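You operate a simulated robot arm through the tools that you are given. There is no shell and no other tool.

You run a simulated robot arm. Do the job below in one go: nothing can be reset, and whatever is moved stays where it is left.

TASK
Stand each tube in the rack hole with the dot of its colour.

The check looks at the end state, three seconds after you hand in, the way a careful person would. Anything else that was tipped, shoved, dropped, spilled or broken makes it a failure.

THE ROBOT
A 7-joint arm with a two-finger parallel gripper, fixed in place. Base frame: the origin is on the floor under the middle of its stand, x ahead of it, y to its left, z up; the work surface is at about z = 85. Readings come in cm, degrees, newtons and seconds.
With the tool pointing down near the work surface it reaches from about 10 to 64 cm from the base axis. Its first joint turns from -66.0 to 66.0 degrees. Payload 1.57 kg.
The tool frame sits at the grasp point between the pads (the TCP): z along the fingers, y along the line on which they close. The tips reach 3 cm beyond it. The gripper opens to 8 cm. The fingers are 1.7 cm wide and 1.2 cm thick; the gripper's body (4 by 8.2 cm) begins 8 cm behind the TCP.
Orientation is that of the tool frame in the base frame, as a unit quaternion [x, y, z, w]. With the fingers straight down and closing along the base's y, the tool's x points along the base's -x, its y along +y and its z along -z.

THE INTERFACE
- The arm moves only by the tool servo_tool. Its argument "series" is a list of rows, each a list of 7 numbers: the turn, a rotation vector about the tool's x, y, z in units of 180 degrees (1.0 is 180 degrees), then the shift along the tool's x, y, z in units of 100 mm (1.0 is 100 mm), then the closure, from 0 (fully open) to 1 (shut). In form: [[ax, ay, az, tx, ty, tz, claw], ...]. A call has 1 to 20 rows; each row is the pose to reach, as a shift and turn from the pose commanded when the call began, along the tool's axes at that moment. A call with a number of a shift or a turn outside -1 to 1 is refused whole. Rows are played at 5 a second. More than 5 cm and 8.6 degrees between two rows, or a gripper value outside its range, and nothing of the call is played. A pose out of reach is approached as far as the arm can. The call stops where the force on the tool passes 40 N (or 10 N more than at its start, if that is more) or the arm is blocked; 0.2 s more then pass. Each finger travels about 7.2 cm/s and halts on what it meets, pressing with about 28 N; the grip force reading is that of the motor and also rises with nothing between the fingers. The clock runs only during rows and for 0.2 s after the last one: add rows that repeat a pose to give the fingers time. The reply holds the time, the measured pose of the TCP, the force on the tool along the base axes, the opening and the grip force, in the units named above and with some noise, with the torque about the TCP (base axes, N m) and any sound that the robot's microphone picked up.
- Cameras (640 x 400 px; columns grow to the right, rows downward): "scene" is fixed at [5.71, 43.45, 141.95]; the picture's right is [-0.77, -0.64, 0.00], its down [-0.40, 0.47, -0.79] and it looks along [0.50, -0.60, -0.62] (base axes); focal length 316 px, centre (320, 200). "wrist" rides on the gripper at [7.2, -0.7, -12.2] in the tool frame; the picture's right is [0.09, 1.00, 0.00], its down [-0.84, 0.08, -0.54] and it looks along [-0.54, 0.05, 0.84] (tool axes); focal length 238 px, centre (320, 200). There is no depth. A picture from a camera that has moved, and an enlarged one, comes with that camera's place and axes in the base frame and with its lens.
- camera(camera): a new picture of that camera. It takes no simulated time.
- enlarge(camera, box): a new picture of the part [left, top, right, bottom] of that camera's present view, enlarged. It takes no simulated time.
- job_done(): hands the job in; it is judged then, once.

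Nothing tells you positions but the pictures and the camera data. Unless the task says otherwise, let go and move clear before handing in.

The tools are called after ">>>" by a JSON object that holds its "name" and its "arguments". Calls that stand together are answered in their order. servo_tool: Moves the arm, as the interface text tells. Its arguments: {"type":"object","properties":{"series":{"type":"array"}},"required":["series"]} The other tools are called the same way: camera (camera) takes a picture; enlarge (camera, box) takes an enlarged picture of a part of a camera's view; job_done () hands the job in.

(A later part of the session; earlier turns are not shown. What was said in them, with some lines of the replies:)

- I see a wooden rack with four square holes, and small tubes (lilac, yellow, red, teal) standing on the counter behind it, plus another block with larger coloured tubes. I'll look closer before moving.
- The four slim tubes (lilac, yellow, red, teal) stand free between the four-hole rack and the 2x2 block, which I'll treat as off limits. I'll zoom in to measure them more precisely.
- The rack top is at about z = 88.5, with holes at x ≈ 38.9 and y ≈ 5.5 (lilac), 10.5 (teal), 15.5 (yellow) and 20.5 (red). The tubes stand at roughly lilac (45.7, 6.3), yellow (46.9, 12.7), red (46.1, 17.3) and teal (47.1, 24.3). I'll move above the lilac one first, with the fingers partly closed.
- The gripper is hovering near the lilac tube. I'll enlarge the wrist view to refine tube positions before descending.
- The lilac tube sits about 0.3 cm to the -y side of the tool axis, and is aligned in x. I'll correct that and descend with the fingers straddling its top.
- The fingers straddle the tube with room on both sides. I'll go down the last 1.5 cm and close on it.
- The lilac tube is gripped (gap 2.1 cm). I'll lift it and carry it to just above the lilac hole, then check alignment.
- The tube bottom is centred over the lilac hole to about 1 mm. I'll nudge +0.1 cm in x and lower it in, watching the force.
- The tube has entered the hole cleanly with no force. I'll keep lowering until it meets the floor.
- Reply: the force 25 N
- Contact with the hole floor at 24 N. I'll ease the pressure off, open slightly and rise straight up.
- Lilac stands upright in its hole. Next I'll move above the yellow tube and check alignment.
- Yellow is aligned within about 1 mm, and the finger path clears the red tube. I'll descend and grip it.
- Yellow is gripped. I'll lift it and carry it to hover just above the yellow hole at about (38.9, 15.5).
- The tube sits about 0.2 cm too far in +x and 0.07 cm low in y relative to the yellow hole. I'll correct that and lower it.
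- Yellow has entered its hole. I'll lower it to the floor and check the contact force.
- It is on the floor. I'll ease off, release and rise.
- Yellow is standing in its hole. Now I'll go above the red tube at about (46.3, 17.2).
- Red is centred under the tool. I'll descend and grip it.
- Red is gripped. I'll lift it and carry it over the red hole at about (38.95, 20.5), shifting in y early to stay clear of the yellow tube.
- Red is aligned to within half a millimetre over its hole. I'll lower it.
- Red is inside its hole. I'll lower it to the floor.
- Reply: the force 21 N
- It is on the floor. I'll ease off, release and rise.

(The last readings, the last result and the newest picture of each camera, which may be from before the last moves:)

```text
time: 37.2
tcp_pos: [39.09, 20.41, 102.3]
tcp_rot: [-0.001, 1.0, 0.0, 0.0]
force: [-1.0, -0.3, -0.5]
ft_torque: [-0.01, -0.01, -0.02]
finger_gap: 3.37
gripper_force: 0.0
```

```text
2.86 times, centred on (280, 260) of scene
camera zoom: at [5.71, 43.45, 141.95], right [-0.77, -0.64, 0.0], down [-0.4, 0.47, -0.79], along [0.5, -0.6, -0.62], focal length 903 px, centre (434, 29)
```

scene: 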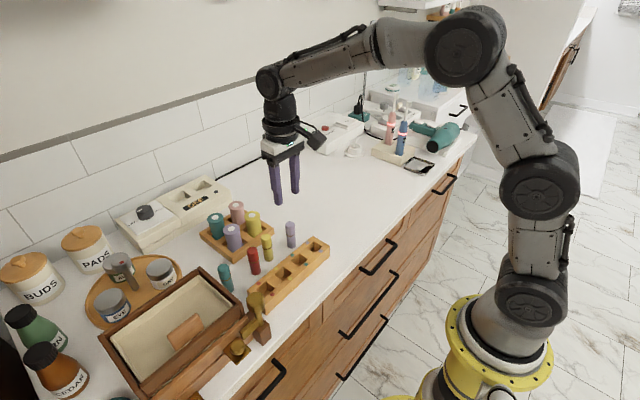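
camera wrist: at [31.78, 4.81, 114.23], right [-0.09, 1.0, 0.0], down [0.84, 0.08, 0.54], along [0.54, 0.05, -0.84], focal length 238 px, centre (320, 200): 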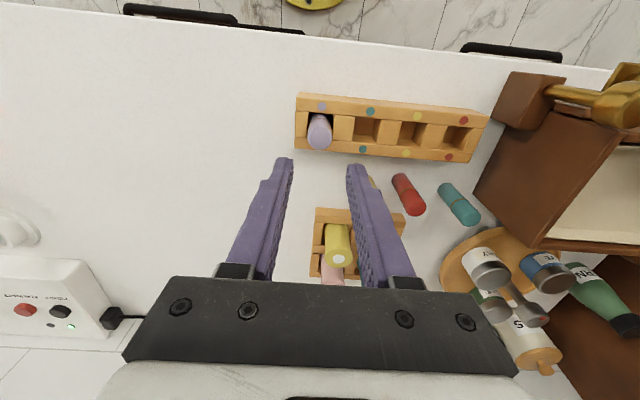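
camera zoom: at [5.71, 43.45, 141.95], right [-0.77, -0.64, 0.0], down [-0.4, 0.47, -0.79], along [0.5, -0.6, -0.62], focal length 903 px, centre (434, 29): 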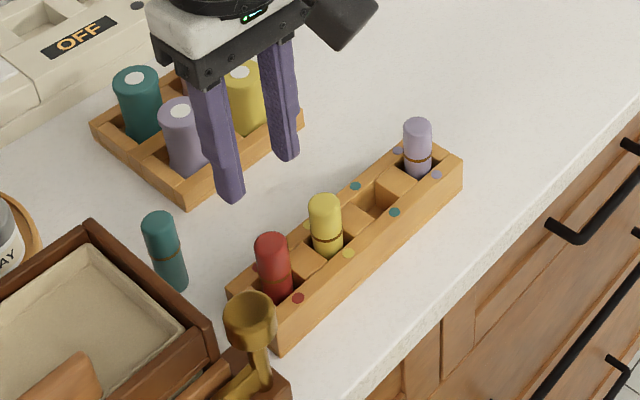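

Red stands in its hole; three are done. I'll move above the teal tube, staying high above the box, and inspect clearances.

>>> {"name": "servo_tool", "arguments": {"series": [[0, 0, 0, -0.16, 0.07, 0, 0.58], [0, 0, 0, -0.32, 0.15, 0, 0.58], [0, 0, 0, -0.48, 0.22, 0, 0.58], [0, 0, 0, -0.64, 0.3, 0, 0.58], [0, 0, 0, -0.8, 0.37, 0, 0.58], [0, 0, 0, -0.8, 0.37, 0, 0.58], [0, 0, 0, -0.8, 0.37, 0, 0.58]]}}

>>> {"name": "enlarge", "arguments": {"camera": "wrist", "box": [270, 90, 370, 170]}}

>>> {"name": "enlarge", "arguments": {"camera": "wrist", "box": [200, 30, 480, 230]}}

>>> {"name": "enlarge", "arguments": {"camera": "scene", "box": [170, 180, 310, 320]}}

```text
time: 38.8
tcp_pos: [47.0, 24.13, 102.27]
tcp_rot: [0.0, 1.0, 0.0, 0.0]
force: [0.3, 0.7, -0.5]
ft_torque: [0.01, 0.0, 0.01]
finger_gap: 3.35
gripper_force: 0.0
```

```text
5.00 times, centred on (320, 130) of wrist
camera zoom: at [39.83, 23.47, 114.44], right [-0.09, 1.0, 0.0], down [0.84, 0.08, 0.54], along [0.54, 0.05, -0.84], focal length 1192 px, centre (320, 550)
```

zoom: 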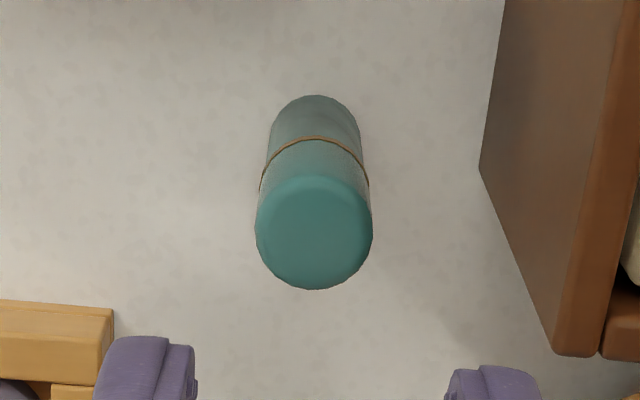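

```text
2.00 times, centred on (340, 130) of wrist
camera zoom: at [39.83, 23.47, 114.44], right [-0.09, 1.0, 0.0], down [0.84, 0.08, 0.54], along [0.54, 0.05, -0.84], focal length 477 px, centre (280, 340)
```

zoom: 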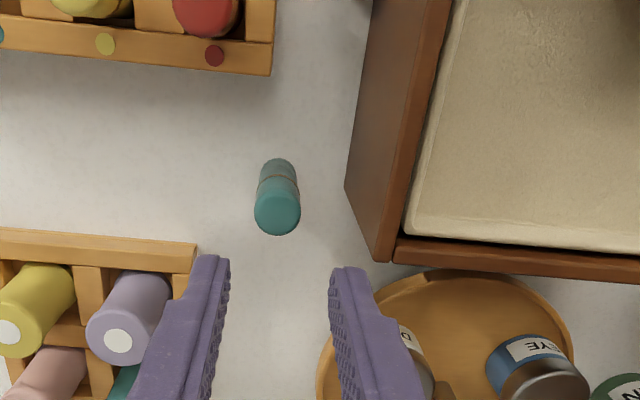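

```text
2.86 times, centred on (240, 250) of scene
camera zoom: at [5.71, 43.45, 141.95], right [-0.77, -0.64, 0.0], down [-0.4, 0.47, -0.79], along [0.5, -0.6, -0.62], focal length 903 px, centre (549, 57)
```

zoom: 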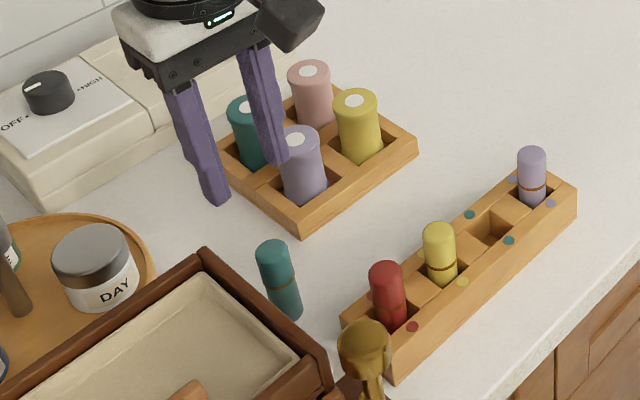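

The box wall is at y ≈ 28.05 and the outer finger will reach only about 26.9, so there's roughly 1 cm of clearance. I'll shift -0.13 cm in y, descend and grip teal.

>>> {"name": "servo_tool", "arguments": {"series": [[0, 0, 0, 0.005, -0.013, 0.1, 0.58], [0, 0, 0, 0.005, -0.013, 0.3, 0.58], [0, 0, 0, 0.005, -0.013, 0.5, 0.58], [0, 0, 0, 0.005, -0.013, 0.65, 0.58], [0, 0, 0, 0.005, -0.013, 0.8, 0.58], [0, 0, 0, 0.005, -0.013, 0.9, 0.58], [0, 0, 0, 0.005, -0.013, 1.0, 0.58], [0, 0, 0, 0.005, -0.013, 1.0, 0.58], [0, 0, 0, 0.005, -0.013, 1.0, 0.65], [0, 0, 0, 0.005, -0.013, 1.0, 0.75], [0, 0, 0, 0.005, -0.013, 1.0, 0.85], [0, 0, 0, 0.005, -0.013, 1.0, 0.9], [0, 0, 0, 0.005, -0.013, 1.0, 0.9]]}}

>>> {"name": "enlarge", "arguments": {"camera": "wrist", "box": [220, 100, 420, 240]}}

>>> {"name": "enlarge", "arguments": {"camera": "scene", "box": [170, 190, 310, 330]}}

```text
time: 41.6
tcp_pos: [47.04, 23.91, 92.41]
tcp_rot: [0.0, 1.0, 0.0, 0.0]
force: [-1.1, 0.5, -0.7]
ft_torque: [-0.02, 0.01, -0.01]
finger_gap: 2.12
gripper_force: 28.1
```

```text
2.86 times, centred on (320, 170) of wrist
camera zoom: at [39.74, 23.34, 104.56], right [-0.09, 1.0, 0.0], down [0.84, 0.08, 0.54], along [0.54, 0.05, -0.84], focal length 681 px, centre (320, 286)
```

zoom: 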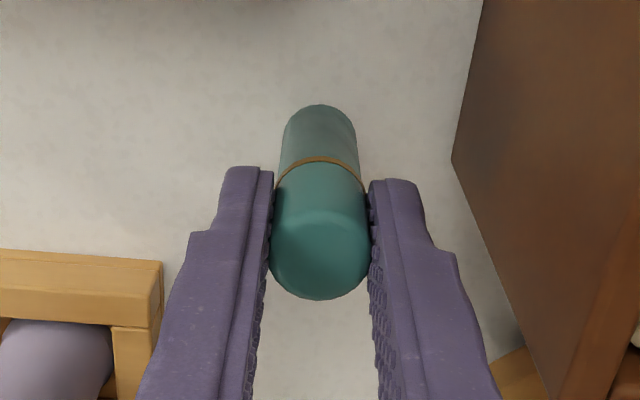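

```text
2.86 times, centred on (240, 260) of scene
camera zoom: at [5.71, 43.45, 141.95], right [-0.77, -0.64, 0.0], down [-0.4, 0.47, -0.79], along [0.5, -0.6, -0.62], focal length 903 px, centre (549, 29)
```

zoom: 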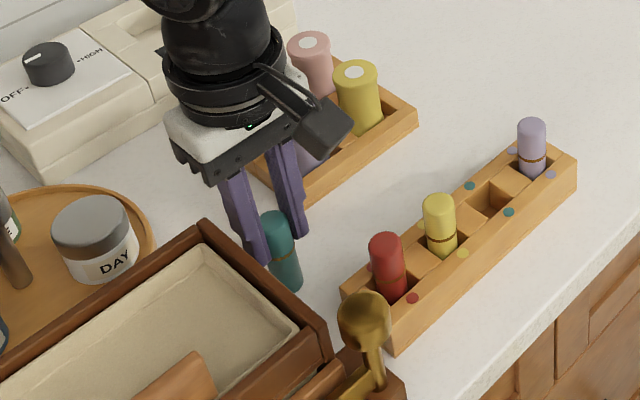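

Teal is gripped. I'll lift it 10 cm straight up, clear of all standing tubes, then move along y.

>>> {"name": "servo_tool", "arguments": {"series": [[0, 0, 0, 0, 0, -0.15, 0.9], [0, 0, 0, 0, 0, -0.35, 0.9], [0, 0, 0, 0, 0, -0.6, 0.9], [0, 0, 0, 0, 0, -0.8, 0.9], [0, 0, 0, 0, 0, -1.0, 0.9], [0, 0, 0, 0, 0, -1.0, 0.9], [0, 0, 0, 0, -0.2, -1.0, 0.9], [0, 0, 0, 0, -0.4, -1.0, 0.9], [0, 0, 0, 0, -0.6, -1.0, 0.9], [0, 0, 0, 0, -0.8, -1.0, 0.9], [0, 0, 0, 0, -1.0, -1.0, 0.9], [0, 0, 0, 0, -1.0, -1.0, 0.9]]}}

>>> {"name": "enlarge", "arguments": {"camera": "wrist", "box": [200, 30, 480, 230]}}

```text
time: 44.2
tcp_pos: [46.82, 14.03, 102.49]
tcp_rot: [0.0, 1.0, 0.0, 0.0]
force: [-0.5, 0.3, -0.1]
ft_torque: [0.03, -0.04, -0.04]
finger_gap: 2.14
gripper_force: 27.7
```

```text
2.00 times, centred on (340, 130) of wrist
camera zoom: at [39.63, 13.39, 114.61], right [-0.09, 1.0, 0.0], down [0.84, 0.08, 0.54], along [0.54, 0.05, -0.84], focal length 477 px, centre (280, 340)
```

zoom: 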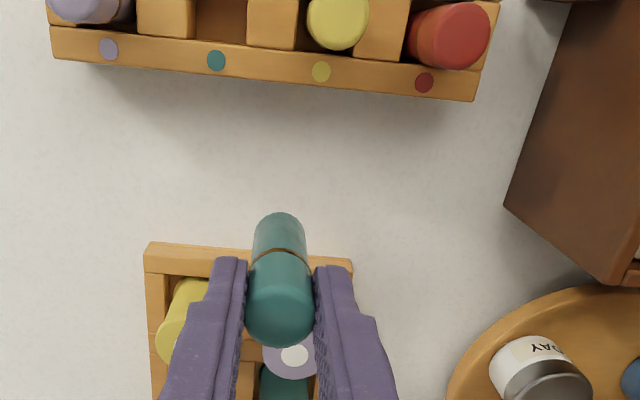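

The teal tube is held high and clear. I'll move over the teal hole at about (38.95, 10.5) and lower to a hover.

>>> {"name": "servo_tool", "arguments": {"series": [[0, 0, 0, 0.1, -0.18, 0, 0.9], [0, 0, 0, 0.25, -0.3, 0, 0.9], [0, 0, 0, 0.45, -0.359, 0, 0.9], [0, 0, 0, 0.65, -0.359, 0, 0.9], [0, 0, 0, 0.788, -0.359, 0, 0.9], [0, 0, 0, 0.788, -0.359, 0.15, 0.9], [0, 0, 0, 0.788, -0.359, 0.35, 0.9], [0, 0, 0, 0.788, -0.359, 0.5, 0.9], [0, 0, 0, 0.788, -0.359, 0.5, 0.9], [0, 0, 0, 0.788, -0.359, 0.5, 0.9]]}}

>>> {"name": "enlarge", "arguments": {"camera": "wrist", "box": [220, 80, 420, 240]}}

>>> {"name": "enlarge", "arguments": {"camera": "scene", "box": [220, 190, 350, 310]}}

```text
time: 46.4
tcp_pos: [39.02, 10.57, 97.45]
tcp_rot: [0.0, 1.0, 0.0, 0.0]
force: [-0.3, -0.3, -0.4]
ft_torque: [-0.03, 0.01, 0.0]
finger_gap: 2.14
gripper_force: 27.6
```

```text
2.50 times, centred on (320, 160) of wrist
camera zoom: at [31.87, 9.79, 109.56], right [-0.09, 1.0, 0.0], down [0.84, 0.08, 0.54], along [0.54, 0.05, -0.84], focal length 596 px, centre (320, 300)
```

zoom: 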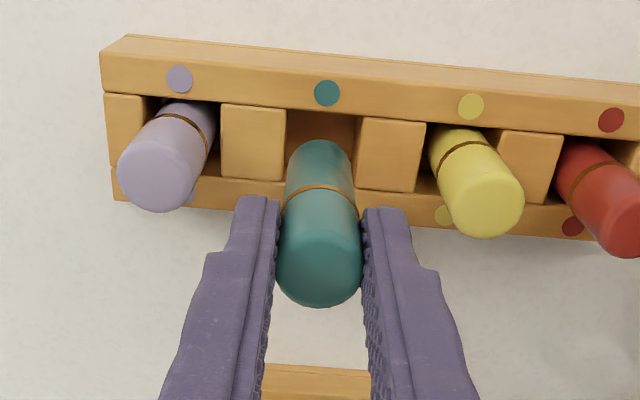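

```text
3.33 times, centred on (285, 250) of scene
camera zoom: at [5.71, 43.45, 141.95], right [-0.77, -0.64, 0.0], down [-0.4, 0.47, -0.79], along [0.5, -0.6, -0.62], focal length 1053 px, centre (437, 33)
```

zoom: 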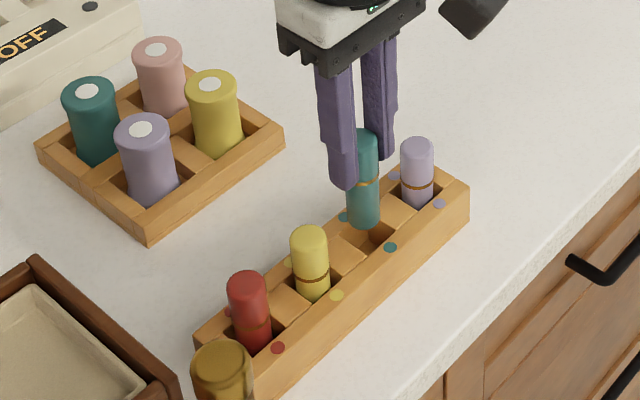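

Teal is about 1 mm off in each axis relative to its hole. I'll correct that and lower it between lilac and yellow.

>>> {"name": "servo_tool", "arguments": {"series": [[0, 0, 0, 0.011, 0.008, 0.0, 0.9], [0, 0, 0, 0.011, 0.008, 0.1, 0.9], [0, 0, 0, 0.011, 0.008, 0.2, 0.9], [0, 0, 0, 0.011, 0.008, 0.3, 0.9], [0, 0, 0, 0.011, 0.008, 0.36, 0.9], [0, 0, 0, 0.011, 0.008, 0.4, 0.9], [0, 0, 0, 0.011, 0.008, 0.4, 0.9]]}}

>>> {"name": "enlarge", "arguments": {"camera": "wrist", "box": [220, 80, 420, 240]}}

>>> {"name": "enlarge", "arguments": {"camera": "scene", "box": [220, 190, 350, 310]}}

```text
time: 48.0
tcp_pos: [39.02, 10.49, 93.34]
tcp_rot: [0.0, 1.0, 0.0, -0.001]
force: [0.0, 0.6, -0.8]
ft_torque: [0.01, 0.0, 0.0]
finger_gap: 2.15
gripper_force: 27.8
```

```text
2.50 times, centred on (320, 160) of wrist
camera zoom: at [31.82, 9.8, 105.49], right [-0.09, 1.0, 0.0], down [0.84, 0.08, 0.54], along [0.54, 0.05, -0.84], focal length 596 px, centre (320, 300)
```

zoom: 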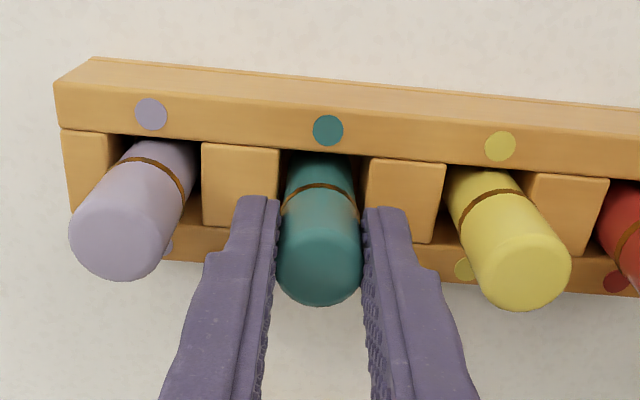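

```text
3.33 times, centred on (285, 250) of scene
camera zoom: at [5.71, 43.45, 141.95], right [-0.77, -0.64, 0.0], down [-0.4, 0.47, -0.79], along [0.5, -0.6, -0.62], focal length 1053 px, centre (437, 33)
```

zoom: 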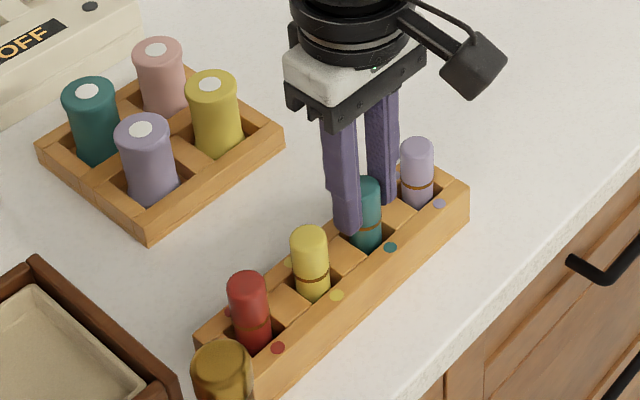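

Teal has entered its hole with both neighbours undisturbed. I'll lower it to the floor.

>>> {"name": "servo_tool", "arguments": {"series": [[0, 0, 0, 0, 0, 0.02, 0.9], [0, 0, 0, 0, 0, 0.035, 0.9], [0, 0, 0, 0, 0, 0.035, 0.9]]}}

```text
time: 48.8
tcp_pos: [39.12, 10.48, 93.22]
tcp_rot: [0.001, 1.0, 0.0, 0.002]
force: [-6.2, -4.7, 25.3]
ft_torque: [-0.47, 0.31, -0.06]
finger_gap: 2.13
gripper_force: 27.9
```

It is on the floor. I'll ease off, open only to about 3 cm so the fingers don't touch the neighbours, and rise straight up.

>>> {"name": "servo_tool", "arguments": {"series": [[0, 0, 0, 0, 0, -0.01, 0.9], [0, 0, 0, 0, 0, -0.022, 0.9], [0, 0, 0, 0, 0, -0.022, 0.8], [0, 0, 0, 0, 0, -0.022, 0.7], [0, 0, 0, 0, 0, -0.022, 0.62], [0, 0, 0, 0, 0, -0.022, 0.62], [0, 0, 0, 0, 0, -0.022, 0.62], [0, 0, 0, 0, 0, -0.1, 0.62], [0, 0, 0, 0, 0, -0.25, 0.62], [0, 0, 0, 0, 0, -0.45, 0.62], [0, 0, 0, 0, 0, -0.7, 0.62], [0, 0, 0, 0, 0, -0.95, 0.62], [0, 0, 0, 0, 0, -0.95, 0.62]]}}

>>> {"name": "enlarge", "arguments": {"camera": "wrist", "box": [220, 50, 460, 220]}}

>>> {"name": "enlarge", "arguments": {"camera": "scene", "box": [220, 190, 350, 310]}}

>>> {"name": "camera", "arguments": {"camera": "scene"}}

```text
time: 51.6
tcp_pos: [39.01, 10.68, 102.39]
tcp_rot: [0.001, 1.0, -0.001, 0.0]
force: [0.1, -0.3, -0.4]
ft_torque: [0.0, 0.01, -0.03]
finger_gap: 3.02
gripper_force: 0.0
```

```text
2.35 times, centred on (340, 135) of wrist
camera zoom: at [31.76, 10.0, 114.65], right [-0.09, 1.0, 0.0], down [0.84, 0.08, 0.54], along [0.54, 0.05, -0.84], focal length 561 px, centre (273, 353)
```

zoom: 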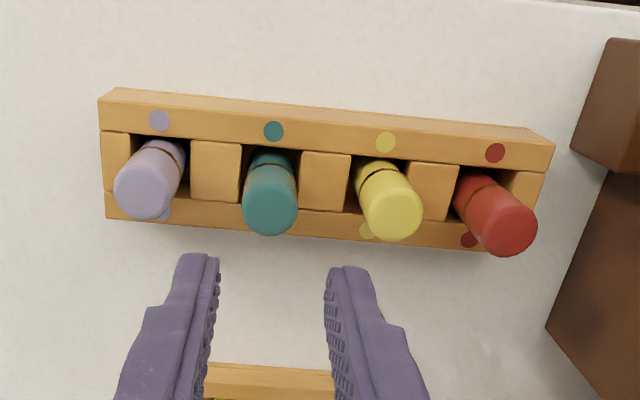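

```text
3.33 times, centred on (285, 250) of scene
camera zoom: at [5.71, 43.45, 141.95], right [-0.77, -0.64, 0.0], down [-0.4, 0.47, -0.79], along [0.5, -0.6, -0.62], focal length 1053 px, centre (437, 33)
```

zoom: 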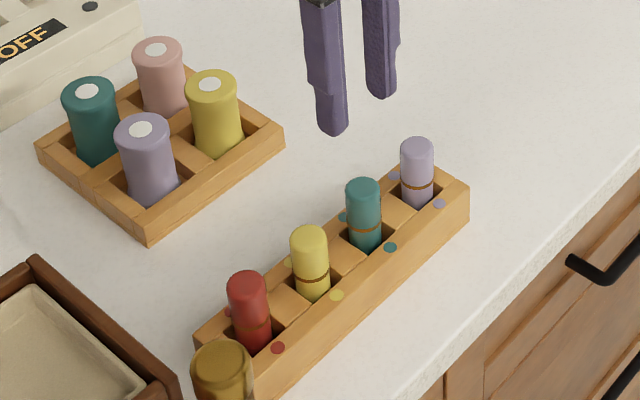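

```text
taken
```

scene: 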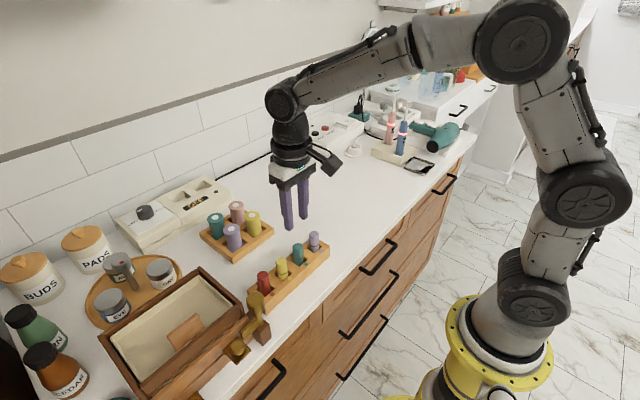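

All four slim tubes stand upright in the holes with dots of their own colour, and the 2x2 block, box and everything else are where they were. The gripper is open and clear above the rack, so I'm handing in.

>>> {"name": "job_done", "arguments": {}}

```text
The job is handed in.
```

All four slim tubes (lilac, teal, yellow and red) are standing upright in the rack holes with dots of their own colour, and I've handed the job in. In the last pictures, nothing else on the counter had moved or tipped. The gripper is open and clear above the rack.

I left the four wider bottles in the 2x2 block alone, because the rack has only four holes and the four slim tubes matched them.
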